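You operate a simulated robot arm through the tools that you are given. There is no shell and no other tool. Be economical: measure what you need, move in short steps, check, and stop when the job is done.

You run a simulated two-armed robot. Do the job below in one go: nothing can be reset, and whatever is moved stays where it is left.

TASK
On the top of the grey cabinet, fold the pink towel in half.

Only the result counts: the job must be done as asked and must still hold three seconds after the hand-in. Knocking over, shifting, dropping, spilling or breaking anything else fails it. Flat cloth is picked up by pressing the open fingertips on it (5 to 10 N) and closing them slowly along it; thin cloth reads only 2 to 8 mm in the jaws.

THE ROBOT
Two 7-joint arms with two-finger parallel grippers on one trunk, on a base that drives. Base frame: it is fixed to the floor where the robot stands at the start and does not move with it; the origin is under the middle of the robot, x ahead of it, y to its left, z up. Readings come in cm, degrees, newtons and seconds.
The left shoulder is at the start at [7, 13.4, 115.1], the right one opposite. Places, roughly: top of the grey cabinet [50, -10, 90]. Payload 1.57 kg a hand.
Tool frame (each hand has its own): the origin (TCP) lies between the finger pads and is the grasp point; the fingertips stand 3 cm ahead of it; z points along the fingers, y is the line along which they close. Largest opening 8 cm; finger width 1.7, thickness 1.2; the body of the gripper, 4 by 8.2 cm, starts 8 cm behind the TCP.
Orientation is that of the tool frame in the base frame, as [roll, pitch, yaw] about the fixed x, y, z axes, in that order (R = Rz(yaw) Ry(pitch) Rx(roll)). With the fingers straight down and closing along the base's y, the tool's x points along the base's -x, its y along +y and its z along -z.

THE INTERFACE
- The arms move only by the tool jog_arm. It takes "left_series", "right_series" or both (then of equal length, played together; a hand with none holds still); each is a list of rows, each a list of 7 numbers: the turn, a rotation vector about the base's x, y, z in degrees, then the shift along the base's x, y, z in m, then the opening, from 0 (shut) to 1 (fully open). In form: [[ax, ay, az, tx, ty, tz, gripper], ...]. A call has 1 to 10 rows; each row shifts and turns the commanded pose from where the row before left it. Each row takes 0.2 s and may step no farther than 5 cm and 8.6 degrees from the row before; otherwise, or with a gripper value out of range, the whole call is refused. Where a pose cannot be reached the arm comes as near as it can. A force on the tool above 40 N (or 10 N above the force at the start of the call, whichever is more), or a blocked arm, ends the call early, and 0.2 s more pass. Each finger travels about 15.3 cm/s and halts on what it meets, pressing with about 31 N; the grip force reading is that of the motor and also rises with nothing between the fingers. The clock runs only during rows and for 0.2 s after the last one: add rows that do not move to give the fingers time. The reply holds the time, the measured pose of the TCP, the force on the tool along the base axes, the opening and the grip force, in the units named above and with some noise.
- Cameras (640 x 400 px; columns grow to the right, rows downward): "scene" is now at [12.69, 2.16, 136.34]; the picture's right is [0.29, -0.96, -0.00], its down [-0.68, -0.21, -0.70] and it looks along [0.67, 0.20, -0.71] (base axes); focal length 276 px, centre (320, 200). "left" rides on the left gripper at [7.2, 0.7, -12.2] in its tool frame; the picture's right is [-0.09, 1.00, 0.00], its down [-0.84, -0.08, -0.54] and it looks along [-0.54, -0.05, 0.84] (tool axes); focal length 238 px, centre (320, 200). "right" rides on the right gripper at [7.2, -0.7, -12.2] in its tool frame; the picture's right is [0.09, 1.00, 0.00], its down [-0.84, 0.08, -0.54] and it looks along [-0.54, 0.05, 0.84] (tool axes); focal length 238 px, centre (320, 200).
- get_image(camera): a new picture of that camera. It takes no simulated time.
- move_column(by): slides the trunk up (or, below 0, down) by that many cm; the arms and the scene camera ride with it, the base frame stays. It gives what a move gives, with no picture.
- steer(legs): drives the robot by 1 to 6 legs, each [ahead, left, turn to the left] in cm, cm and degrees, along the robot's own axes; the way and the turn of a leg run together, so that a leg with both is an arc; at most 150 cm and 180 degrees a leg. The arms and the cameras ride along, it lands a little off, and it stops where it bumps. It gives what a move gives.
- pan_tilt(pan, tilt): turns the head with the scene camera to pan (to the left, within 86 degrees either way) and tilt (down, from -29 to 69), counted from straight ahead of the robot. It gives what a move gives.
- locate(camera, pixels): for up to 12 pixels [column, row] of the newest picture of that camera ("zoom" is the newest enlarged one), the place [x, y, z] in the base frame of the surface seen there, good to about 0.2 cm. It takes no simulated time.
- close_up(camera, box): a new picture of the part [left, top, right, bottom] of that camera's present view, enlarged. It takes no simulated time.
- close_job(): hands the job in; it is judged then, once.

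Work in short steps. Measure before you move; look again where a grasp or a placing could have gone wrong, and mend it. You have 80 turns and 78 pictures in all, those below and enlarged ones among them. Open the grippers and draw the arms clear of the work before you hand the job in, unless the task says otherwise; then end with one line.

The tools are called after "Call:" as a command line: name --argument value ..., lists and objects as JSON in quotes. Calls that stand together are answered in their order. jog_arm: Moves the arms, as the interface text tells. Its arguments: {"type":"object","properties":{"left_series":{"type":"array","items":{"type":"array","items":{"type":"number"}}},"right_series":{"type":"array","items":{"type":"array","items":{"type":"number"}}}},"required":[]} The other tools are called the same way: move_column (by) slides the trunk up or down; steer (legs) drives the base; pan_tilt (pan, tilt) turns the head that bears the scene camera; get_image (camera) takes a picture; locate (camera, pixels) gives the place of the surface under pixels of a picture; close_up (camera, box) takes an enlarged picture of a part of a camera's view; close_job () hands the job in.

At the start:

```text
time_s: 0.0
left_tool_pos: [36.5, 13.8, 110.61]
left_tool_rot: [-179.9, -0.1, -179.9]
left_wrist_force: [-0.1, -0.3, 0.4]
left_finger_gap: 8.0
left_finger_force: 0.1
right_tool_pos: [41.29, -17.67, 102.24]
right_tool_rot: [179.9, 0.0, -180.0]
right_wrist_force: [-0.4, -0.4, 0.0]
right_finger_gap: 7.99
right_finger_force: 0.1
trunk travel left (down, up): [-72.5, 21.5]
robot x, y, heading: [0.01, 0.31, -0.2]
head pan, tilt: [17.0, 45.6]
```

scene: 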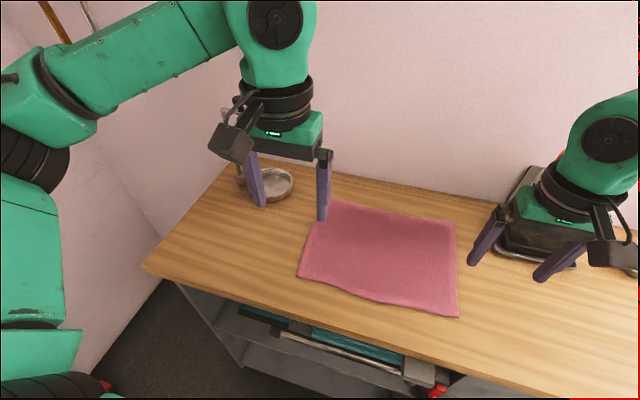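
right: 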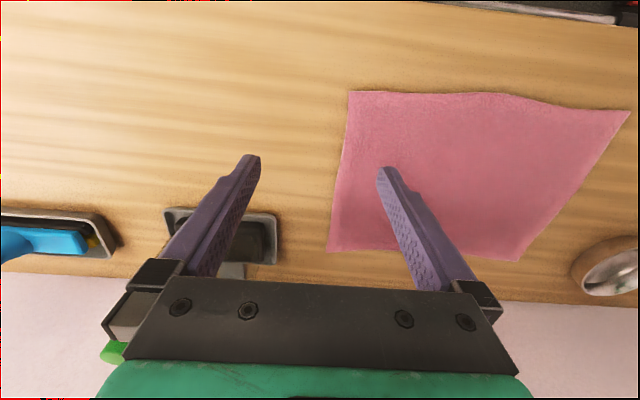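
left: 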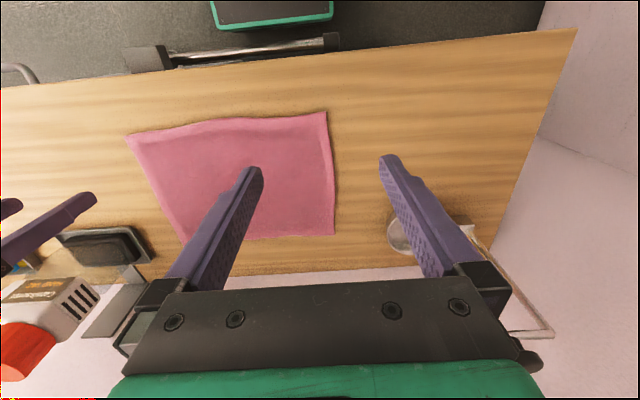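

The scene picture shows the towel with corners near (331,200), (455,222), (458,316) and (299,277). I'll locate them, along with some table and neighbouring points.

Call:
locate --camera "scene" --pixels '[[334, 203], [454, 223], [457, 313], [301, 276], [380, 250], [380, 301], [500, 300], [275, 185], [520, 250], [250, 270], [310, 240], [456, 270]]'

Call:
locate --camera "left" --pixels '[[128, 136], [325, 114], [333, 233], [188, 240], [225, 120], [410, 230], [100, 240]]'

```text
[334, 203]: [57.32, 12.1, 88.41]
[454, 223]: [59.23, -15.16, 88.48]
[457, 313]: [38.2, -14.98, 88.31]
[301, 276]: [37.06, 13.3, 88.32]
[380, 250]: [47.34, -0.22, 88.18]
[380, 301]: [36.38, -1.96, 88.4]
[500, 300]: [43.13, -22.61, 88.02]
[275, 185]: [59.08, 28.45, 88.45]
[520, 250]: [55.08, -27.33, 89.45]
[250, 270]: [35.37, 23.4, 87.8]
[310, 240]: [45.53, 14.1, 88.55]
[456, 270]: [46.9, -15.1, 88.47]
```

```text
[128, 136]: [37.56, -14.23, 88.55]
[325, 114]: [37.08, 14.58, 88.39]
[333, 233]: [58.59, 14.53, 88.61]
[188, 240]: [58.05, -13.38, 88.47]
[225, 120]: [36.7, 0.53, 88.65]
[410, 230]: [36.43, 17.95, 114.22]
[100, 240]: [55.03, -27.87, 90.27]
```

The towel spans x≈37–59 and y≈-15–14.5, with its top at z≈88.4. I'll fold the near edge over onto the far edge, so first I bring each hand over a near corner with the jaws about 3 cm open.

Call:
jog_arm --left_series '[[0, 0, 0, 0.004, -0.005, -0.04, 0.4], [0, 0, 0, 0.004, -0.005, -0.04, 0.4], [0, 0, 0, 0.004, -0.005, -0.04, 0.4], [0, 0, 0, 0.004, -0.005, -0.036, 0.4], [0, 0, 0, 0, 0, 0, 0.4]]' --right_series '[[0, 0, 0, -0.006, 0.014, -0.018, 0.4], [0, 0, 0, -0.006, 0.014, -0.018, 0.4], [0, 0, 0, -0.006, 0.014, -0.018, 0.4], [0, 0, 0, -0.007, 0.012, -0.018, 0.4], [0, 0, 0, 0, 0, 0, 0.4]]'

Call:
get_image --camera "scene"

Call:
get_image --camera "left"

Call:
get_image --camera "right"

```text
time_s: 1.2
left_tool_pos: [38.01, 11.83, 94.65]
left_tool_rot: [-179.9, 0.1, -179.8]
left_wrist_force: [-0.6, -0.7, 0.5]
left_finger_gap: 3.2
left_finger_force: 0.1
right_tool_pos: [38.76, -12.42, 95.13]
right_tool_rot: [179.9, 0.1, 180.0]
right_wrist_force: [0.6, 0.2, -0.2]
right_finger_gap: 3.21
right_finger_force: 0.1
trunk travel left (down, up): [-72.5, 21.5]
robot x, y, heading: [0.05, 0.15, -0.0]
head pan, tilt: [17.0, 45.6]
```

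```text
74 pictures are left
```

scene: 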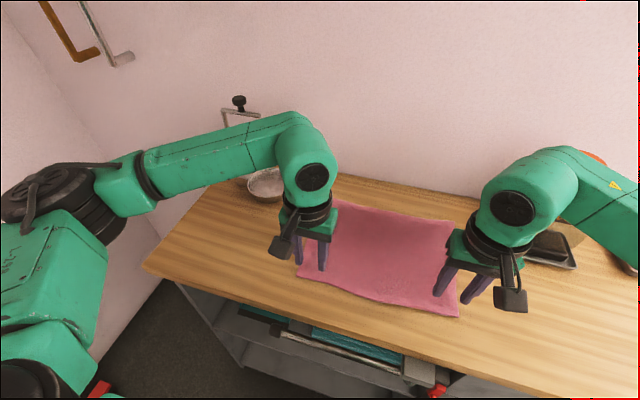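

```text
73 pictures are left
```

left: 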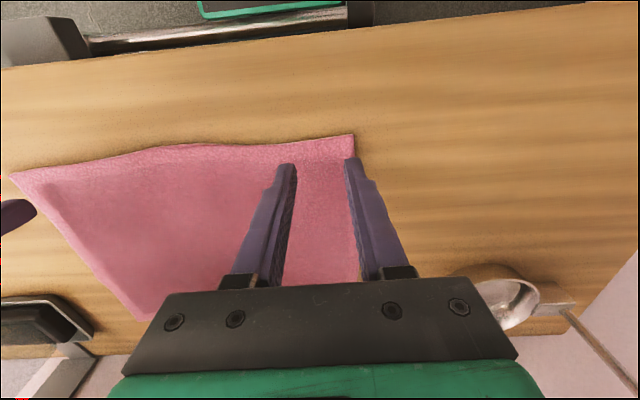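

```text
72 pictures are left
```

right: 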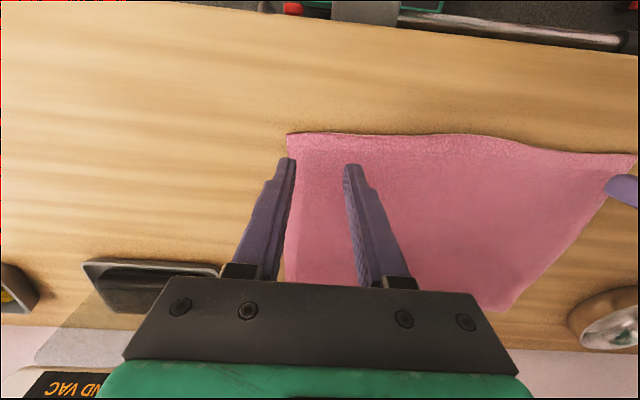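

The outer fingers look close to the towel's side edges, at left (350,137) and right (290,136). I'll locate these corners before pressing down.

Call:
locate --camera "left" --pixels '[[350, 139], [300, 144], [354, 220], [320, 143]]'

Call:
locate --camera "right" --pixels '[[291, 137], [320, 136], [350, 137], [288, 210], [320, 128]]'

```text
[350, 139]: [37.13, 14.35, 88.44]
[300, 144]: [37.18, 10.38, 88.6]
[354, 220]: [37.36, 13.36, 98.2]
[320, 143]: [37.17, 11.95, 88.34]
```

```text
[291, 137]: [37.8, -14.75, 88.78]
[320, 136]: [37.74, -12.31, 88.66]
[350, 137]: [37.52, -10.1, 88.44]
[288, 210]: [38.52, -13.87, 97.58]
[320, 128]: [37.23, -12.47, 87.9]
```

The corners are confirmed at about (37, 14.5) and (37.5, -15). I descend to just above the contact height of TCP z≈91.4, shifting slightly inward.

Call:
jog_arm --left_series '[[0, 0, 0, 0, -0.003, -0.015, 0.4], [0, 0, 0, 0, 0, -0.01, 0.4], [0, 0, 0, 0, 0, -0.005, 0.4], [0, 0, 0, 0, 0, 0, 0.4]]' --right_series '[[0, 0, 0, -0.001, 0.003, -0.018, 0.4], [0, 0, 0, 0, 0, -0.012, 0.4], [0, 0, 0, 0, 0, -0.005, 0.4], [0, 0, 0, 0, 0, 0, 0.4]]'

```text
time_s: 2.2
left_tool_pos: [38.04, 11.59, 91.75]
left_tool_rot: [-179.8, 0.0, -179.9]
left_wrist_force: [-0.1, -0.3, -0.4]
left_finger_gap: 3.21
left_finger_force: 0.0
right_tool_pos: [38.69, -12.07, 91.57]
right_tool_rot: [179.9, 0.1, 180.0]
right_wrist_force: [0.1, -0.2, 0.4]
right_finger_gap: 3.18
right_finger_force: 0.1
trunk travel left (down, up): [-72.5, 21.5]
robot x, y, heading: [0.12, 0.1, 0.2]
head pan, tilt: [17.0, 45.6]
```

No contact force yet, so I press down in small 1 mm steps.

Call:
jog_arm --left_series '[[0, 0, 0, 0, 0, -0.002, 0.4], [0, 0, 0, 0, 0, -0.002, 0.4], [0, 0, 0, 0, 0, 0, 0.4]]' --right_series '[[0, 0, 0, 0, 0, -0.001, 0.4], [0, 0, 0, 0, 0, -0.001, 0.4], [0, 0, 0, 0, 0, 0, 0.4]]'

```text
time_s: 3.0
left_tool_pos: [38.14, 11.62, 91.43]
left_tool_rot: [-179.9, 0.0, -179.9]
left_wrist_force: [0.1, 0.3, 2.7]
left_finger_gap: 3.18
left_finger_force: 0.0
right_tool_pos: [38.65, -11.92, 91.49]
right_tool_rot: [-180.0, 0.0, -180.0]
right_wrist_force: [-0.8, -0.6, 1.5]
right_finger_gap: 3.22
right_finger_force: 0.1
trunk travel left (down, up): [-72.5, 21.5]
robot x, y, heading: [-0.01, -0.01, 0.0]
head pan, tilt: [17.0, 45.6]
```

Contact has begun at 2.7 N and 1.5 N, so I press another 2–3 mm.

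Call:
jog_arm --left_series '[[0, 0, 0, 0, 0, -0.001, 0.4], [0, 0, 0, 0, 0, -0.001, 0.4], [0, 0, 0, 0, 0, 0, 0.4]]' --right_series '[[0, 0, 0, 0, 0, -0.0015, 0.4], [0, 0, 0, 0, 0, -0.0015, 0.4], [0, 0, 0, 0, 0, 0, 0.4]]'

```text
time_s: 3.8
left_tool_pos: [37.97, 11.66, 91.42]
left_tool_rot: [-179.9, 0.0, -179.9]
left_wrist_force: [1.9, 0.2, 6.6]
left_finger_gap: 3.18
left_finger_force: 0.0
right_tool_pos: [38.55, -11.98, 91.34]
right_tool_rot: [179.9, 0.3, 179.9]
right_wrist_force: [4.6, -4.2, 22.0]
right_finger_gap: 3.2
right_finger_force: 0.1
trunk travel left (down, up): [-72.5, 21.5]
robot x, y, heading: [-0.22, 0.1, -0.3]
head pan, tilt: [17.0, 45.6]
```

The left hand presses at 6.6 N, which is good, but the right is at 22 N. I ease the right up 1.3 mm.

Call:
jog_arm --right_series '[[0, 0, 0, 0, 0, 0.0013, 0.4], [0, 0, 0, 0, 0, 0, 0.4]]'

```text
time_s: 4.4
left_tool_pos: [38.0, 11.5, 91.21]
left_tool_rot: [-179.9, 0.0, -179.9]
left_wrist_force: [1.2, 0.6, 8.9]
left_finger_gap: 3.17
left_finger_force: 0.0
right_tool_pos: [38.67, -11.97, 91.27]
right_tool_rot: [179.9, 0.1, -179.9]
right_wrist_force: [4.8, -2.8, 18.3]
right_finger_gap: 3.16
right_finger_force: 0.1
trunk travel left (down, up): [-72.5, 21.5]
robot x, y, heading: [0.07, -0.14, -0.2]
head pan, tilt: [17.0, 45.6]
```

I raise the right hand a little more.

Call:
jog_arm --right_series '[[0, 0, 0, 0, 0, 0.0015, 0.4], [0, 0, 0, 0, 0, 0, 0.4]]'

```text
time_s: 5.0
left_tool_pos: [38.03, 11.56, 91.27]
left_tool_rot: [-179.8, 0.1, -179.9]
left_wrist_force: [2.2, 0.4, 14.7]
left_finger_gap: 3.18
left_finger_force: 0.1
right_tool_pos: [38.51, -11.96, 91.34]
right_tool_rot: [-180.0, -0.2, -180.0]
right_wrist_force: [1.1, 0.2, 4.9]
right_finger_gap: 3.17
right_finger_force: 0.1
trunk travel left (down, up): [-72.5, 21.5]
robot x, y, heading: [-0.09, -0.07, -0.1]
head pan, tilt: [17.0, 45.6]
```

Left is now 14.7 N and right 4.9 N. I trim both and close slowly.

Call:
jog_arm --left_series '[[0, 0, 0, 0, 0, 0.0007, 0.4], [0, 0, 0, 0, 0, 0, 0.36], [0, 0, 0, 0, 0, 0, 0.32], [0, 0, 0, 0, 0, 0, 0.28], [0, 0, 0, 0, 0, 0, 0.24], [0, 0, 0, 0, 0, 0, 0.2], [0, 0, 0, 0, 0, 0, 0.16]]' --right_series '[[0, 0, 0, 0, 0, -0.0003, 0.4], [0, 0, 0, 0, 0, 0, 0.36], [0, 0, 0, 0, 0, 0, 0.32], [0, 0, 0, 0, 0, 0, 0.28], [0, 0, 0, 0, 0, 0, 0.24], [0, 0, 0, 0, 0, 0, 0.2], [0, 0, 0, 0, 0, 0, 0.16]]'

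Call:
get_image --camera "left"

Call:
get_image --camera "right"

```text
time_s: 6.6
left_tool_pos: [38.0, 11.52, 91.27]
left_tool_rot: [-179.9, 0.2, 180.0]
left_wrist_force: [-0.7, -0.2, 6.3]
left_finger_gap: 1.24
left_finger_force: 0.1
right_tool_pos: [38.65, -12.09, 91.34]
right_tool_rot: [-180.0, 0.1, 179.9]
right_wrist_force: [0.6, 1.4, 4.9]
right_finger_gap: 1.27
right_finger_force: 0.1
trunk travel left (down, up): [-72.5, 21.5]
robot x, y, heading: [0.09, 0.36, -0.1]
head pan, tilt: [17.0, 45.6]
```

```text
71 pictures are left
```

left: 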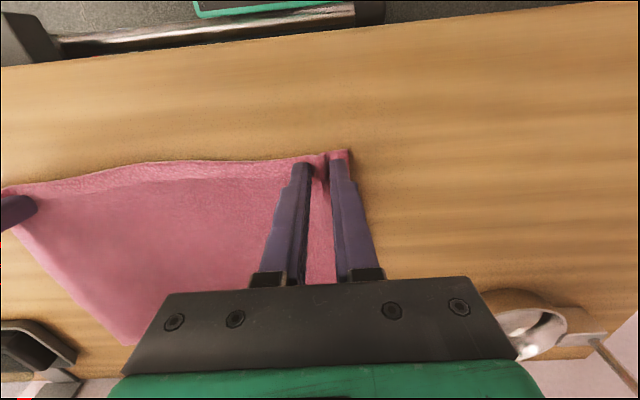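

```text
70 pictures are left
```

right: 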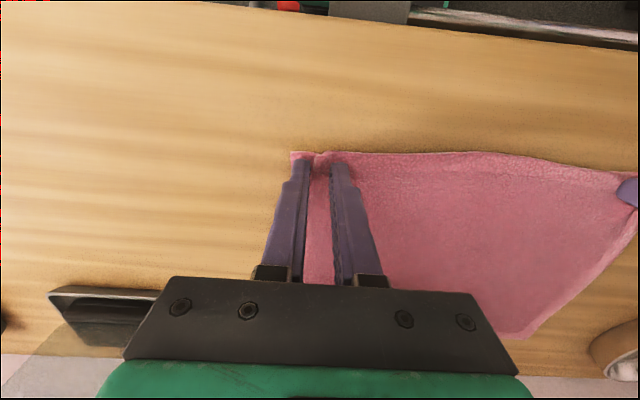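

The cloth is gathering in both jaws, as seen at left (315,165) and right (320,165). I finish closing.

Call:
jog_arm --left_series '[[0, 0, 0, 0, 0, 0, 0.12], [0, 0, 0, 0, 0, 0, 0.08], [0, 0, 0, 0, 0, 0, 0.04], [0, 0, 0, 0, 0, 0, 0], [0, 0, 0, 0, 0, 0, 0], [0, 0, 0, 0, 0, 0, 0]]' --right_series '[[0, 0, 0, 0, 0, 0, 0.12], [0, 0, 0, 0, 0, 0, 0.08], [0, 0, 0, 0, 0, 0, 0.04], [0, 0, 0, 0, 0, 0, 0], [0, 0, 0, 0, 0, 0, 0], [0, 0, 0, 0, 0, 0, 0]]'

```text
time_s: 8.0
left_tool_pos: [37.98, 11.66, 91.26]
left_tool_rot: [-179.9, 0.1, -179.8]
left_wrist_force: [1.5, -7.7, 4.6]
left_finger_gap: 0.39
left_finger_force: 25.0
right_tool_pos: [38.62, -12.03, 91.4]
right_tool_rot: [179.9, 0.1, -180.0]
right_wrist_force: [0.0, 7.9, 3.8]
right_finger_gap: 0.35
right_finger_force: 23.9
trunk travel left (down, up): [-72.5, 21.5]
robot x, y, heading: [0.15, -0.03, 0.2]
head pan, tilt: [17.0, 45.6]
```

Both jaws hold cloth at 0.39 and 0.35 cm. The cloth is taut between the hands (about 8 N), so I ease the hands inward while lifting 4 cm, then check.

Call:
jog_arm --left_series '[[0, 0, 0, 0.001, -0.003, 0.01, 0], [0, 0, 0, 0.002, -0.003, 0.015, 0], [0, 0, 0, 0.003, 0, 0.015, 0], [0, 0, 0, 0, 0, 0, 0]]' --right_series '[[0, 0, 0, 0.001, 0.003, 0.01, 0], [0, 0, 0, 0.002, 0.003, 0.015, 0], [0, 0, 0, 0.003, 0, 0.015, 0], [0, 0, 0, 0, 0, 0, 0]]'

Call:
get_image --camera "scene"

Call:
get_image --camera "left"

Call:
get_image --camera "right"

```text
time_s: 9.0
left_tool_pos: [38.7, 10.93, 95.24]
left_tool_rot: [-179.9, 0.0, -179.8]
left_wrist_force: [0.5, -1.0, -0.6]
left_finger_gap: 0.41
left_finger_force: 24.8
right_tool_pos: [39.55, -11.32, 95.2]
right_tool_rot: [-180.0, -0.1, 179.9]
right_wrist_force: [0.1, 1.0, -0.2]
right_finger_gap: 0.32
right_finger_force: 24.2
trunk travel left (down, up): [-72.5, 21.5]
robot x, y, heading: [0.06, -0.27, 0.1]
head pan, tilt: [17.0, 45.6]
```

```text
69 pictures are left
```

scene: 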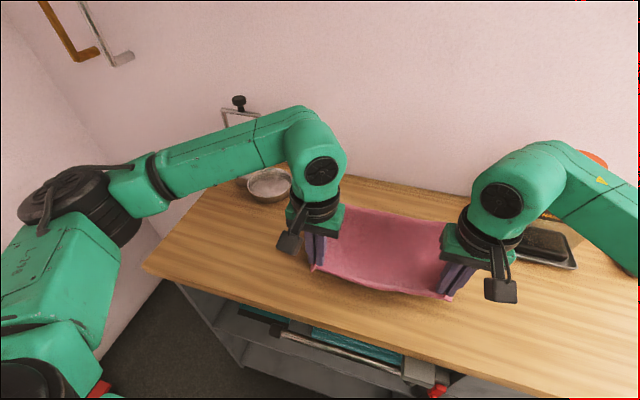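

```text
68 pictures are left
```

left: 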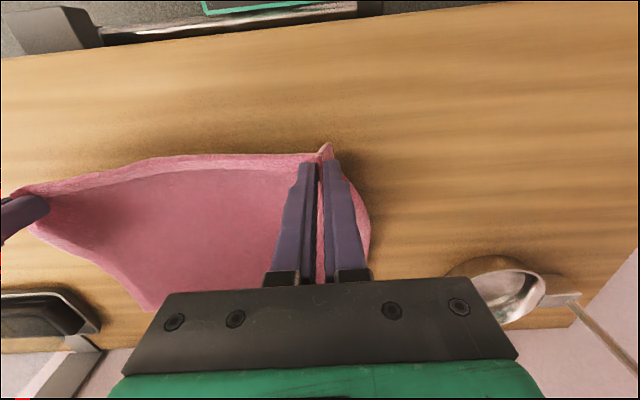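

```text
67 pictures are left
```

right: 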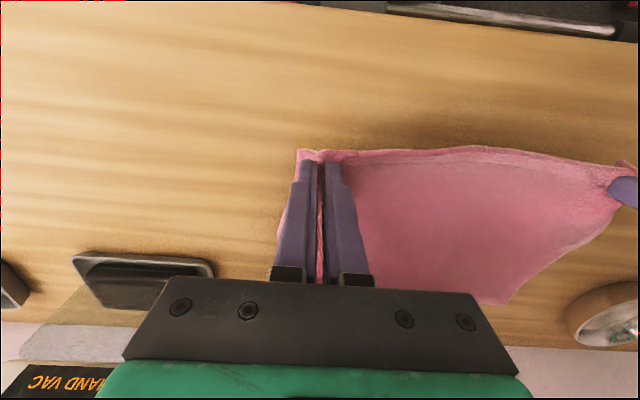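

Both corners are lifted cleanly. I now carry them forward along an arc about the fold line at x≈48.

Call:
jog_arm --left_series '[[0, 0, 0, 0.01, 0, 0.02, 0], [0, 0, 0, 0.013, 0, 0.01, 0], [0, 0, 0, 0.017, 0, 0.012, 0], [0, 0, 0, 0.02, 0, 0.008, 0], [0, 0, 0, 0.023, 0, 0.004, 0], [0, 0, 0, 0.023, 0, 0, 0], [0, 0, 0, 0.022, 0, -0.006, 0], [0, 0, 0, 0.018, 0, -0.01, 0], [0, 0, 0, 0.015, 0.003, -0.014, 0], [0, 0, 0, 0, 0, 0, 0]]' --right_series '[[0, 0, 0, 0.01, 0, 0.02, 0], [0, 0, 0, 0.013, 0, 0.01, 0], [0, 0, 0, 0.017, 0, 0.012, 0], [0, 0, 0, 0.02, 0, 0.008, 0], [0, 0, 0, 0.023, 0, 0.004, 0], [0, 0, 0, 0.023, 0, 0, 0], [0, 0, 0, 0.022, 0, -0.006, 0], [0, 0, 0, 0.018, 0, -0.01, 0], [0, 0, 0, 0.015, -0.003, -0.014, 0], [0, 0, 0, 0, 0, 0, 0]]'

Call:
get_image --camera "scene"

Call:
get_image --camera "left"

Call:
get_image --camera "right"

```text
time_s: 11.2
left_tool_pos: [54.72, 11.13, 97.75]
left_tool_rot: [-179.9, 0.1, 180.0]
left_wrist_force: [-0.8, -1.7, -0.1]
left_finger_gap: 0.4
left_finger_force: 24.6
right_tool_pos: [55.42, -11.77, 97.89]
right_tool_rot: [-180.0, -0.1, -179.9]
right_wrist_force: [-1.2, 2.4, 0.5]
right_finger_gap: 0.36
right_finger_force: 24.7
trunk travel left (down, up): [-72.5, 21.5]
robot x, y, heading: [-0.17, -0.04, -0.0]
head pan, tilt: [17.0, 45.6]
```

```text
66 pictures are left
```

scene: 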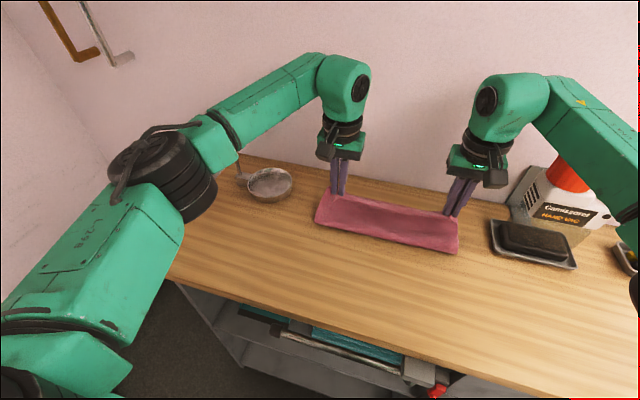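

```text
65 pictures are left
```

left: 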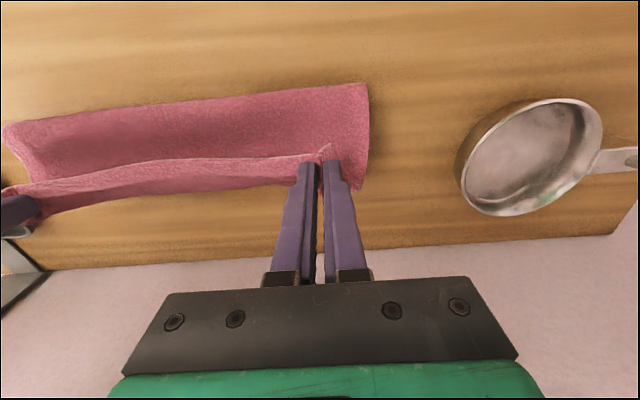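

```text
64 pictures are left
```

right: 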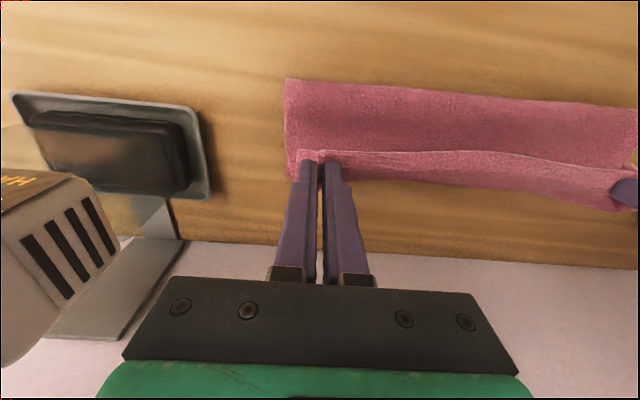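

The fold is forming nicely. I locate the fold line and the far edge of the lower layer in the scene and hand pictures.

Call:
locate --camera "left" --pixels '[[360, 188], [365, 90], [200, 108], [200, 186], [355, 180], [280, 183]]'

Call:
locate --camera "right" --pixels '[[293, 174], [289, 84], [450, 95], [450, 185], [380, 172], [560, 200]]'

```text
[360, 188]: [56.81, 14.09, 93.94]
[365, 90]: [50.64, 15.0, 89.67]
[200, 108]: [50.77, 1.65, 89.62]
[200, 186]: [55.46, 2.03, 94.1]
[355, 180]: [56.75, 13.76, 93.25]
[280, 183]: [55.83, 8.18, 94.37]
```

```text
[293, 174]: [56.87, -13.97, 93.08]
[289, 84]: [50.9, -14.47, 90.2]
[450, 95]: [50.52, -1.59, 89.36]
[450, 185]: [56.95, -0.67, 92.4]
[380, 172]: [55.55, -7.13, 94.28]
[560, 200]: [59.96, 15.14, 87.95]
```

The fold line reads x≈50.5, so I check the far edge for drag in an enlarged view.

Call:
close_up --camera "scene" --box '[290, 160, 490, 285]'

```text
3.20 times, centred on (390, 222) of scene
```

zoom: 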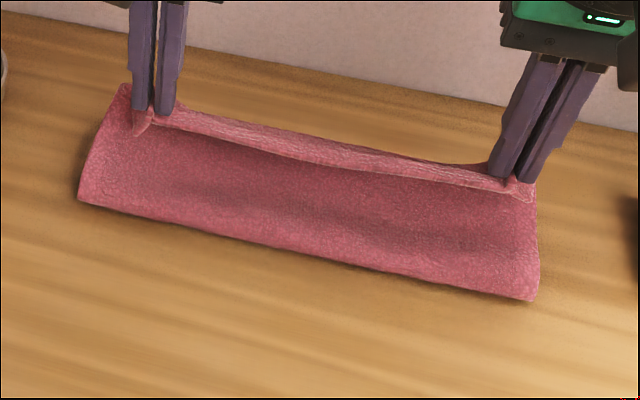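

The fold line is straight and the edge curls slightly toward the robot at the fingers. I continue down and forward to just above the far edge.

Call:
jog_arm --left_series '[[0, 0, 0, 0.012, 0.002, -0.012, 0], [0, 0, 0, 0.011, 0.001, -0.013, 0], [0, 0, 0, 0.008, 0, -0.013, 0], [0, 0, 0, 0.004, 0, -0.01, 0], [0, 0, 0, 0, 0, 0, 0]]' --right_series '[[0, 0, 0, 0.012, -0.002, -0.012, 0], [0, 0, 0, 0.01, 0, -0.013, 0], [0, 0, 0, 0.006, 0, -0.013, 0], [0, 0, 0, 0.003, 0, -0.01, 0], [0, 0, 0, 0, 0, 0, 0]]'

Call:
close_up --camera "scene" --box '[290, 160, 490, 285]'

Call:
get_image --camera "left"

Call:
get_image --camera "right"

```text
time_s: 12.4
left_tool_pos: [58.15, 11.65, 92.84]
left_tool_rot: [-179.9, -0.1, -179.9]
left_wrist_force: [-0.1, -6.0, 0.8]
left_finger_gap: 0.42
left_finger_force: 24.8
right_tool_pos: [58.56, -11.83, 92.89]
right_tool_rot: [179.9, 0.0, 180.0]
right_wrist_force: [-0.4, 5.7, 1.1]
right_finger_gap: 0.36
right_finger_force: 24.7
trunk travel left (down, up): [-72.5, 21.5]
robot x, y, heading: [0.18, -0.0, 0.0]
head pan, tilt: [17.0, 45.6]
```

```text
3.20 times, centred on (390, 222) of scene
```

zoom: 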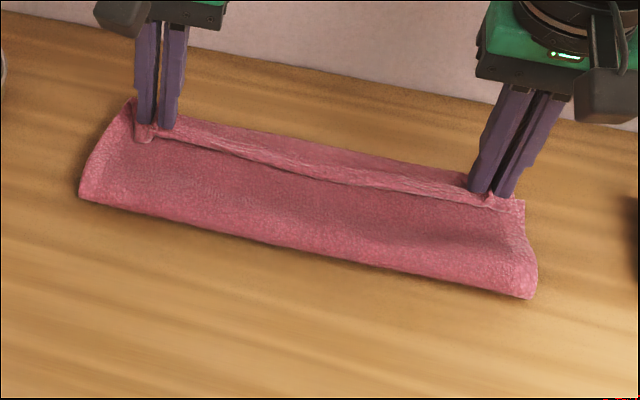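

```text
61 pictures are left
```

left: 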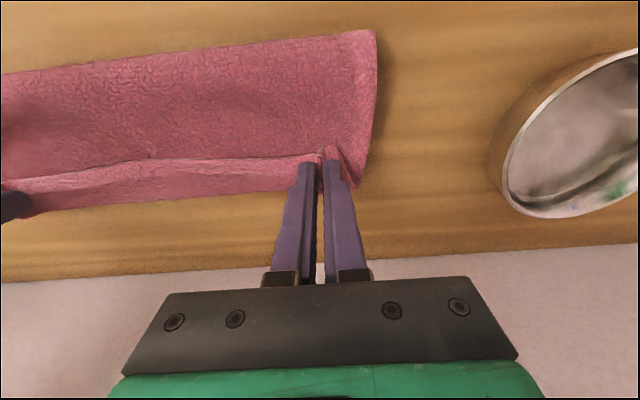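

```text
60 pictures are left
```

right: 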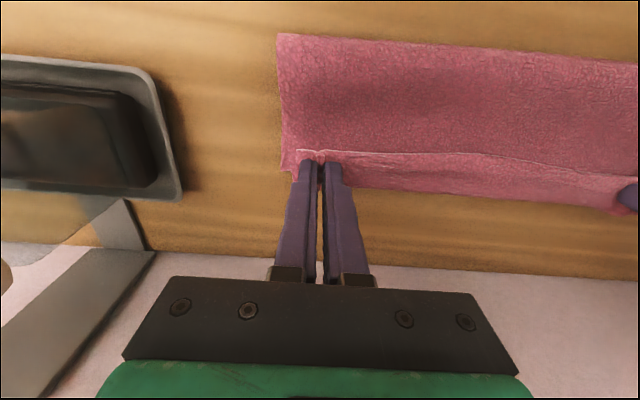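

Call:
locate --camera "left" --pixels '[[355, 186], [374, 36], [200, 53], [200, 160], [200, 198], [200, 180], [280, 189]]'

Call:
locate --camera "right" --pixels '[[286, 170], [280, 40], [450, 50], [450, 152], [450, 170], [450, 195], [370, 185]]'

```text
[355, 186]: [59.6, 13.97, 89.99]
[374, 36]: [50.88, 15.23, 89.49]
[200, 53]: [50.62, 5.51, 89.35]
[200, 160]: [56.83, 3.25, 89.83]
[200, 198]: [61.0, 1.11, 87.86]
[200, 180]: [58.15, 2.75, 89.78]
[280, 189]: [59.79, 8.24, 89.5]
```

```text
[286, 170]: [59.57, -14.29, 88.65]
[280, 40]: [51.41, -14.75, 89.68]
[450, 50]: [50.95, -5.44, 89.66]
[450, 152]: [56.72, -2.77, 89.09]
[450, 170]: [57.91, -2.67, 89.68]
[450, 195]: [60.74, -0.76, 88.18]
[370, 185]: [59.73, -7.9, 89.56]
```

The readings show the top edge rolled back about 3 cm and the fold at x≈50.5. The arc was too high, so the cloth hung ahead of the fold. I retrace the path backwards to unroll it, then look again.

Call:
jog_arm --left_series '[[0, 0, 0, -0.005, -0.002, 0.02, 0], [0, 0, 0, -0.012, -0.001, 0.022, 0], [0, 0, 0, -0.016, 0, 0.02, 0], [0, 0, 0, -0.022, 0, 0.015, 0], [0, 0, 0, -0.026, 0, 0.009, 0], [0, 0, 0, -0.025, 0, 0, 0], [0, 0, 0, -0.02, 0, -0.003, 0], [0, 0, 0, -0.015, 0, -0.007, 0], [0, 0, 0, 0, 0, 0, 0]]' --right_series '[[0, 0, 0, -0.005, 0.002, 0.02, 0], [0, 0, 0, -0.012, 0.001, 0.022, 0], [0, 0, 0, -0.016, 0, 0.02, 0], [0, 0, 0, -0.022, 0, 0.015, 0], [0, 0, 0, -0.026, 0, 0.009, 0], [0, 0, 0, -0.025, 0, 0, 0], [0, 0, 0, -0.02, 0, -0.003, 0], [0, 0, 0, -0.015, 0, -0.007, 0], [0, 0, 0, 0, 0, 0, 0]]'

Call:
get_image --camera "scene"

Call:
get_image --camera "left"

```text
time_s: 14.4
left_tool_pos: [44.06, 11.38, 100.52]
left_tool_rot: [-179.8, -0.1, -179.9]
left_wrist_force: [0.0, -1.6, -0.3]
left_finger_gap: 0.38
left_finger_force: 24.8
right_tool_pos: [44.3, -11.54, 100.46]
right_tool_rot: [180.0, 0.0, 180.0]
right_wrist_force: [-1.0, 1.7, 1.3]
right_finger_gap: 0.34
right_finger_force: 24.6
trunk travel left (down, up): [-72.5, 21.5]
robot x, y, heading: [-0.3, 0.18, 0.1]
head pan, tilt: [17.0, 45.6]
```

```text
59 pictures are left
```

scene: 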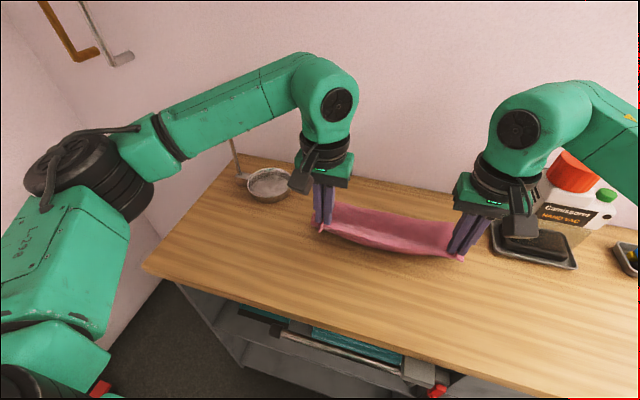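

```text
58 pictures are left
```

left: 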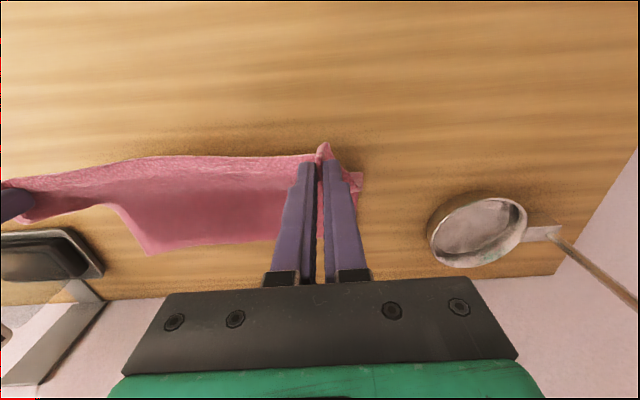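

Unrolled again. I measure the far edge of the lower layer: corner near (148,253), edge at (220,247) and (360,180) in the left picture.

Call:
locate --camera "left" --pixels '[[149, 252], [220, 244], [260, 240], [180, 220], [220, 200], [220, 180], [220, 165], [359, 180]]'

Call:
get_image --camera "right"

```text
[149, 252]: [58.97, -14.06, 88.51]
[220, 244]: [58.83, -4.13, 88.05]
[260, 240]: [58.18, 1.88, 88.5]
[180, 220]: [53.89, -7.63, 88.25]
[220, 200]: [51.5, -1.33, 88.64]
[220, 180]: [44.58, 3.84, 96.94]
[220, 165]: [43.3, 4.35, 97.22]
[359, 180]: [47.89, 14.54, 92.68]
```

```text
57 pictures are left
```

right: 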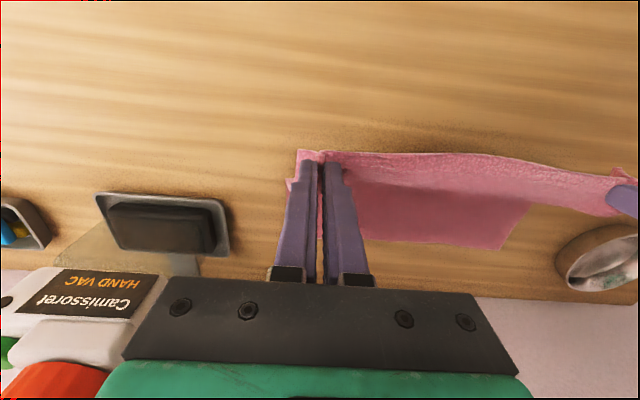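

The lower layer has not moved; its far edge is still at x≈58.5–59. I redo the fold on a lower path: first dip back so cloth lies down to x≈48, then go forward slowly.

Call:
jog_arm --left_series '[[0, 0, 0, -0.006, 0, -0.01, 0], [0, 0, 0, -0.005, 0, -0.011, 0], [0, 0, 0, 0, 0, 0, 0], [0, 0, 0, 0.01, 0, 0.003, 0], [0, 0, 0, 0.01, 0, 0.003, 0], [0, 0, 0, 0.011, 0, 0.002, 0], [0, 0, 0, 0.011, 0, 0.001, 0], [0, 0, 0, 0.01, 0, -0.002, 0], [0, 0, 0, 0.01, 0, -0.004, 0], [0, 0, 0, 0, 0, 0, 0]]' --right_series '[[0, 0, 0, -0.006, 0, -0.01, 0], [0, 0, 0, -0.005, 0, -0.011, 0], [0, 0, 0, 0, 0, 0, 0], [0, 0, 0, 0.01, 0, 0.003, 0], [0, 0, 0, 0.01, 0, 0.003, 0], [0, 0, 0, 0.011, 0, 0.002, 0], [0, 0, 0, 0.011, 0, 0.001, 0], [0, 0, 0, 0.011, 0, -0.002, 0], [0, 0, 0, 0.011, 0, -0.004, 0], [0, 0, 0, 0, 0, 0, 0]]'

Call:
close_up --camera "scene" --box '[290, 160, 490, 285]'

Call:
get_image --camera "left"

```text
time_s: 16.6
left_tool_pos: [49.17, 11.18, 98.82]
left_tool_rot: [-179.9, 0.0, -180.0]
left_wrist_force: [-0.9, -2.6, -0.5]
left_finger_gap: 0.38
left_finger_force: 24.7
right_tool_pos: [49.76, -11.87, 98.5]
right_tool_rot: [-180.0, 0.1, 180.0]
right_wrist_force: [0.2, 1.8, 0.2]
right_finger_gap: 0.34
right_finger_force: 24.8
trunk travel left (down, up): [-72.5, 21.5]
robot x, y, heading: [-0.41, -0.19, 0.2]
head pan, tilt: [17.0, 45.6]
```

```text
3.20 times, centred on (390, 222) of scene
```

zoom: 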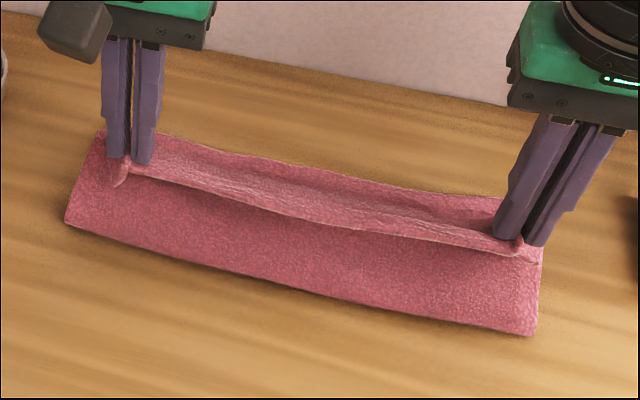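

```text
55 pictures are left
```

left: 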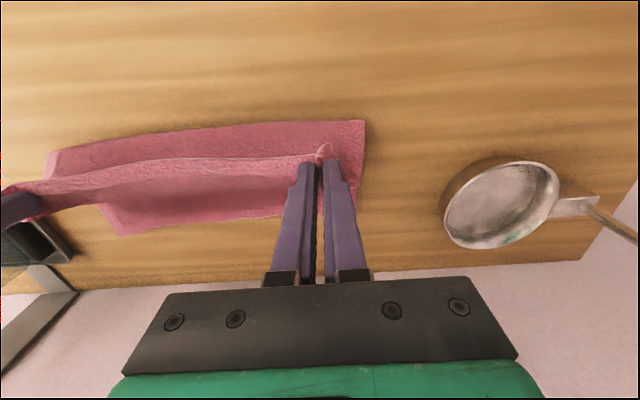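

Call:
locate --camera "left" --pixels '[[363, 123], [250, 129], [120, 143], [50, 152], [200, 225], [121, 233], [200, 162]]'

Call:
locate --camera "zoom" --pixels '[[68, 219], [300, 290], [530, 330]]'

```text
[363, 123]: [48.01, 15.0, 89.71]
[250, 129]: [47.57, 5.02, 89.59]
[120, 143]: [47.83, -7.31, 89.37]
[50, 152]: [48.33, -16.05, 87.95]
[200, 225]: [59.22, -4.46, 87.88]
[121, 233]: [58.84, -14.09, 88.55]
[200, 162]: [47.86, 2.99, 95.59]
```

```text
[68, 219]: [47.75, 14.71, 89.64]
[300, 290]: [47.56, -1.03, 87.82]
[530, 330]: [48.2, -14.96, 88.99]
```

The fold now sits at x≈47.7, right where it should be. I continue forward and down on the diagonal.

Call:
jog_arm --left_series '[[0, 0, 0, 0.008, 0, -0.005, 0], [0, 0, 0, 0.007, 0, -0.005, 0], [0, 0, 0, 0.008, 0, -0.006, 0], [0, 0, 0, 0.007, 0, -0.006, 0], [0, 0, 0, 0.008, 0.001, -0.007, 0], [0, 0, 0, 0.007, 0.001, -0.006, 0], [0, 0, 0, 0.007, 0.001, -0.006, 0], [0, 0, 0, 0, 0, 0, 0]]' --right_series '[[0, 0, 0, 0.008, 0, -0.005, 0], [0, 0, 0, 0.007, 0, -0.005, 0], [0, 0, 0, 0.008, 0, -0.006, 0], [0, 0, 0, 0.007, 0, -0.006, 0], [0, 0, 0, 0.008, 0, -0.007, 0], [0, 0, 0, 0.007, 0, -0.006, 0], [0, 0, 0, 0.007, 0, -0.004, 0], [0, 0, 0, 0, 0, 0, 0]]'

Call:
close_up --camera "scene" --box '[290, 160, 490, 285]'

Call:
get_image --camera "left"

```text
time_s: 18.4
left_tool_pos: [54.48, 11.7, 94.5]
left_tool_rot: [-179.9, 0.1, -179.9]
left_wrist_force: [-0.9, -3.1, 0.2]
left_finger_gap: 0.39
left_finger_force: 24.4
right_tool_pos: [54.89, -11.79, 94.9]
right_tool_rot: [180.0, 0.1, -180.0]
right_wrist_force: [-0.5, 3.8, 0.1]
right_finger_gap: 0.34
right_finger_force: 24.5
trunk travel left (down, up): [-72.5, 21.5]
robot x, y, heading: [0.14, 0.09, -0.2]
head pan, tilt: [17.0, 45.6]
```

```text
3.20 times, centred on (390, 222) of scene
```

zoom: 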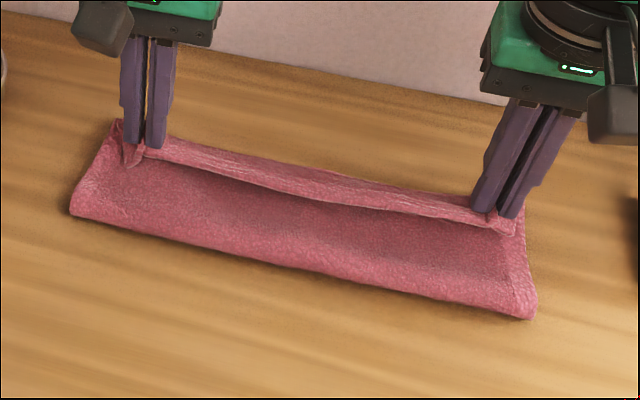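

```text
53 pictures are left
```

left: 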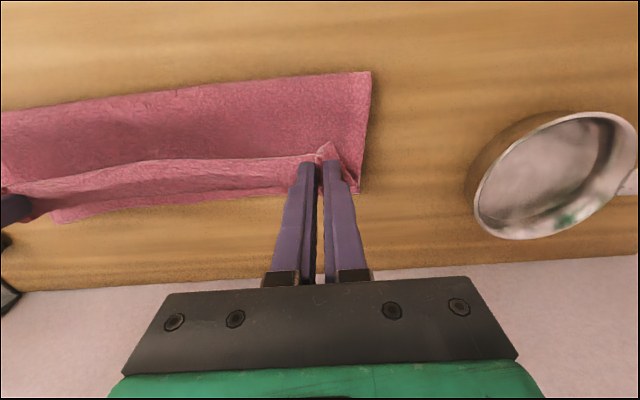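

Call:
locate --camera "left" --pixels '[[369, 76], [250, 85], [120, 98], [360, 190], [200, 205], [100, 217], [200, 164], [200, 185]]'

```text
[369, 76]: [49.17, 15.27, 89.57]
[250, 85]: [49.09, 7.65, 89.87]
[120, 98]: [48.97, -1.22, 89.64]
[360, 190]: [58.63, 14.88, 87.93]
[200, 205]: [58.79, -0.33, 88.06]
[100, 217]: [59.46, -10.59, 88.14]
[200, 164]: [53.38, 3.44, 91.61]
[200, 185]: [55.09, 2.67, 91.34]
```

The fold crept to x≈49.1 as the cloth was a bit too taut. I retrace to x≈44.5 and repeat on a still lower path.

Call:
jog_arm --left_series '[[0, 0, 0, -0.01, -0.001, 0.015, 0], [0, 0, 0, -0.014, -0.001, 0.016, 0], [0, 0, 0, -0.018, 0, 0.012, 0], [0, 0, 0, -0.02, 0, 0.006, 0], [0, 0, 0, -0.02, 0, 0, 0], [0, 0, 0, -0.018, 0, -0.004, 0], [0, 0, 0, -0.01, 0, -0.006, 0], [0, 0, 0, -0.008, 0, -0.01, 0], [0, 0, 0, 0, 0, 0, 0]]' --right_series '[[0, 0, 0, -0.01, 0.001, 0.015, 0], [0, 0, 0, -0.014, 0.001, 0.016, 0], [0, 0, 0, -0.018, 0, 0.012, 0], [0, 0, 0, -0.02, 0, 0.006, 0], [0, 0, 0, -0.02, 0, 0, 0], [0, 0, 0, -0.018, 0, -0.004, 0], [0, 0, 0, -0.01, 0, -0.006, 0], [0, 0, 0, -0.008, 0, -0.012, 0], [0, 0, 0, 0, 0, 0, 0]]'

Call:
jog_arm --left_series '[[0, 0, 0, 0.01, 0, 0.001, 0], [0, 0, 0, 0.01, 0, 0.001, 0], [0, 0, 0, 0.01, 0, 0, 0], [0, 0, 0, 0.01, 0, 0, 0], [0, 0, 0, 0.01, 0, -0.004, 0], [0, 0, 0, 0.008, 0, -0.007, 0], [0, 0, 0, 0.008, 0, -0.008, 0], [0, 0, 0, 0.007, 0, -0.008, 0], [0, 0, 0, 0.007, 0, -0.008, 0], [0, 0, 0, 0, 0, 0, 0]]' --right_series '[[0, 0, 0, 0.01, 0, 0.001, 0], [0, 0, 0, 0.01, 0, 0.001, 0], [0, 0, 0, 0.01, 0, 0, 0], [0, 0, 0, 0.01, 0, 0, 0], [0, 0, 0, 0.01, 0, -0.004, 0], [0, 0, 0, 0.008, 0, -0.007, 0], [0, 0, 0, 0.008, 0, -0.008, 0], [0, 0, 0, 0.007, 0, -0.008, 0], [0, 0, 0, 0.007, 0, -0.008, 0], [0, 0, 0, 0, 0, 0, 0]]'

Call:
get_image --camera "left"

Call:
close_up --camera "scene" --box '[290, 160, 490, 285]'

```text
time_s: 20.4
left_tool_pos: [42.58, 11.28, 97.38]
left_tool_rot: [-179.9, 0.1, -179.9]
left_wrist_force: [-0.7, -1.7, -0.7]
left_finger_gap: 0.4
left_finger_force: 24.5
right_tool_pos: [43.14, -11.4, 97.59]
right_tool_rot: [179.9, 0.0, 179.9]
right_wrist_force: [-0.5, 0.5, 0.4]
right_finger_gap: 0.34
right_finger_force: 24.6
trunk travel left (down, up): [-72.5, 21.5]
robot x, y, heading: [0.13, 0.04, 0.2]
head pan, tilt: [17.0, 45.6]
```

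```text
time_s: 22.6
left_tool_pos: [50.57, 11.29, 94.19]
left_tool_rot: [-179.9, 0.0, -180.0]
left_wrist_force: [0.1, -0.7, -0.5]
left_finger_gap: 0.39
left_finger_force: 24.6
right_tool_pos: [51.22, -11.33, 94.22]
right_tool_rot: [-180.0, 0.0, -180.0]
right_wrist_force: [-0.5, 0.4, 0.1]
right_finger_gap: 0.36
right_finger_force: 24.6
trunk travel left (down, up): [-72.5, 21.5]
robot x, y, heading: [0.06, 0.2, 0.3]
head pan, tilt: [17.0, 45.6]
```

```text
52 pictures are left
```

left: 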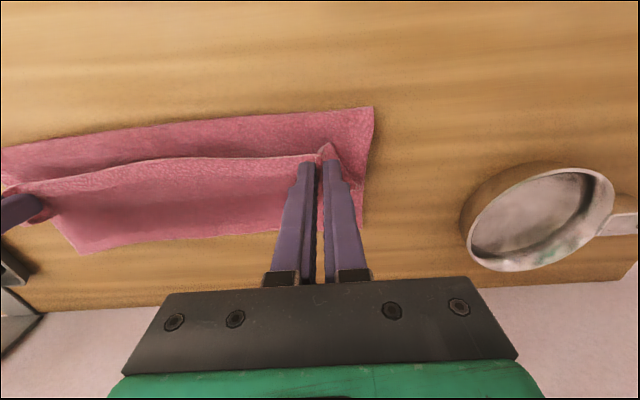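

```text
3.20 times, centred on (390, 222) of scene
```

zoom: 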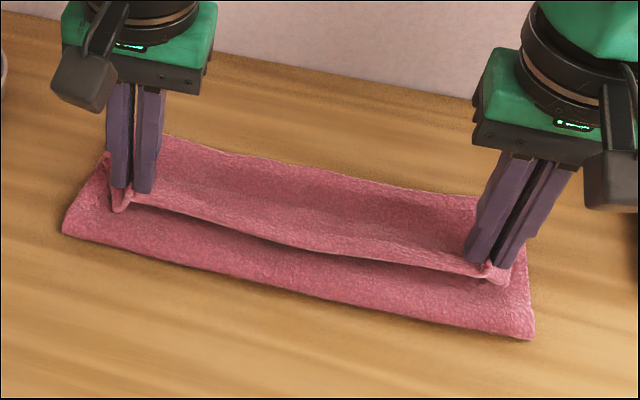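

The fold is formed well behind now. I measure it, then slide forward while staying low.

Call:
locate --camera "left" --pixels '[[371, 111], [250, 118], [120, 131], [200, 240], [364, 226]]'

Call:
jog_arm --left_series '[[0, 0, 0, 0.008, 0, -0.004, 0], [0, 0, 0, 0.008, 0, -0.003, 0], [0, 0, 0, 0.008, 0, -0.003, 0], [0, 0, 0, 0.008, 0, -0.003, 0], [0, 0, 0, 0.008, 0, -0.001, 0], [0, 0, 0, 0, 0, 0, 0]]' --right_series '[[0, 0, 0, 0.008, 0, -0.004, 0], [0, 0, 0, 0.008, 0, -0.003, 0], [0, 0, 0, 0.008, 0, -0.003, 0], [0, 0, 0, 0.008, 0, -0.003, 0], [0, 0, 0, 0.008, 0, -0.001, 0], [0, 0, 0, 0, 0, 0, 0]]'

Call:
get_image --camera "left"

Call:
close_up --camera "scene" --box '[290, 160, 490, 285]'

```text
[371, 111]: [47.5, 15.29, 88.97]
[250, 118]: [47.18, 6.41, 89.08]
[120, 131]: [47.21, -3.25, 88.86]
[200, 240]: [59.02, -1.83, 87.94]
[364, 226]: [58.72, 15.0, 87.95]
```

```text
time_s: 24.0
left_tool_pos: [54.61, 11.39, 92.92]
left_tool_rot: [-180.0, 0.0, 179.9]
left_wrist_force: [0.3, -1.5, 0.9]
left_finger_gap: 0.38
left_finger_force: 24.9
right_tool_pos: [55.12, -11.47, 92.78]
right_tool_rot: [-180.0, 0.0, -180.0]
right_wrist_force: [-0.8, 1.6, 0.0]
right_finger_gap: 0.33
right_finger_force: 24.5
trunk travel left (down, up): [-72.5, 21.5]
robot x, y, heading: [0.36, -0.19, -0.0]
head pan, tilt: [17.0, 45.6]
```

```text
50 pictures are left
```

left: 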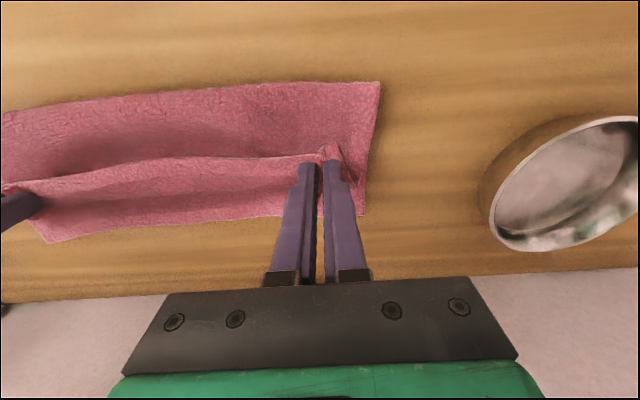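

```text
3.20 times, centred on (390, 222) of scene
```

zoom: 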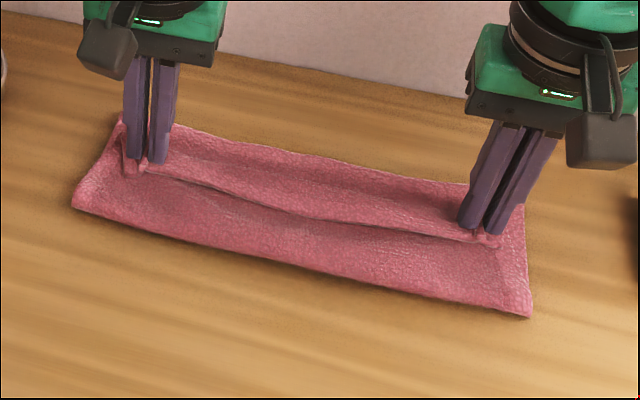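

Call:
locate --camera "left" --pixels '[[376, 86], [250, 88], [120, 100], [200, 219], [362, 212], [200, 160], [200, 175]]'

```text
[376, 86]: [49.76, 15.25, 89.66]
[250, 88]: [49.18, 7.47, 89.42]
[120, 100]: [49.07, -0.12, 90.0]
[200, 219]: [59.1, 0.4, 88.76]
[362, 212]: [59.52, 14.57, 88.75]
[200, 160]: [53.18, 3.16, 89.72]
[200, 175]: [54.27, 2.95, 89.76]
```

The held edge keeps curling under the vertical fingers and drags the fold along. It would be cleaner to hold the edge with the fingers tilted forward at the grasp, so I'll lay the towel flat again and regrasp tilted.

Call:
jog_arm --left_series '[[0, 0, 0, -0.006, 0, 0.025, 0], [0, 0, 0, -0.015, 0, 0.025, 0], [0, 0, 0, -0.025, 0, 0.018, 0], [0, 0, 0, -0.03, 0, 0.004, 0], [0, 0, 0, -0.03, 0, -0.01, 0], [0, 0, 0, -0.025, 0, -0.02, 0], [0, 0, 0, -0.02, 0, -0.02, 0], [0, 0, 0, -0.012, 0.001, -0.015, 0], [0, 0, 0, -0.007, 0.001, -0.01, 0], [0, 0, 0, 0, 0, 0, 0]]' --right_series '[[0, 0, 0, -0.006, 0, 0.025, 0], [0, 0, 0, -0.015, 0, 0.025, 0], [0, 0, 0, -0.025, 0, 0.018, 0], [0, 0, 0, -0.03, 0, 0.004, 0], [0, 0, 0, -0.03, 0, -0.01, 0], [0, 0, 0, -0.025, 0, -0.02, 0], [0, 0, 0, -0.02, 0, -0.02, 0], [0, 0, 0, -0.011, -0.001, -0.015, 0], [0, 0, 0, -0.006, -0.001, -0.01, 0], [0, 0, 0, 0, 0, 0, 0]]'

Call:
get_image --camera "scene"

```text
time_s: 26.2
left_tool_pos: [37.58, 11.53, 92.34]
left_tool_rot: [-179.9, 0.0, -179.8]
left_wrist_force: [0.0, -3.2, 0.2]
left_finger_gap: 0.4
left_finger_force: 25.0
right_tool_pos: [38.38, -11.66, 92.47]
right_tool_rot: [-180.0, 0.0, 180.0]
right_wrist_force: [0.1, 2.9, 0.1]
right_finger_gap: 0.36
right_finger_force: 24.5
trunk travel left (down, up): [-72.5, 21.5]
robot x, y, heading: [-0.1, -0.01, 0.1]
head pan, tilt: [17.0, 45.6]
```

```text
48 pictures are left
```

scene: 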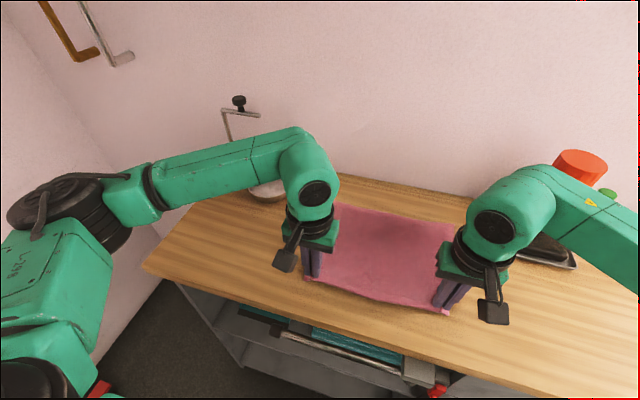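

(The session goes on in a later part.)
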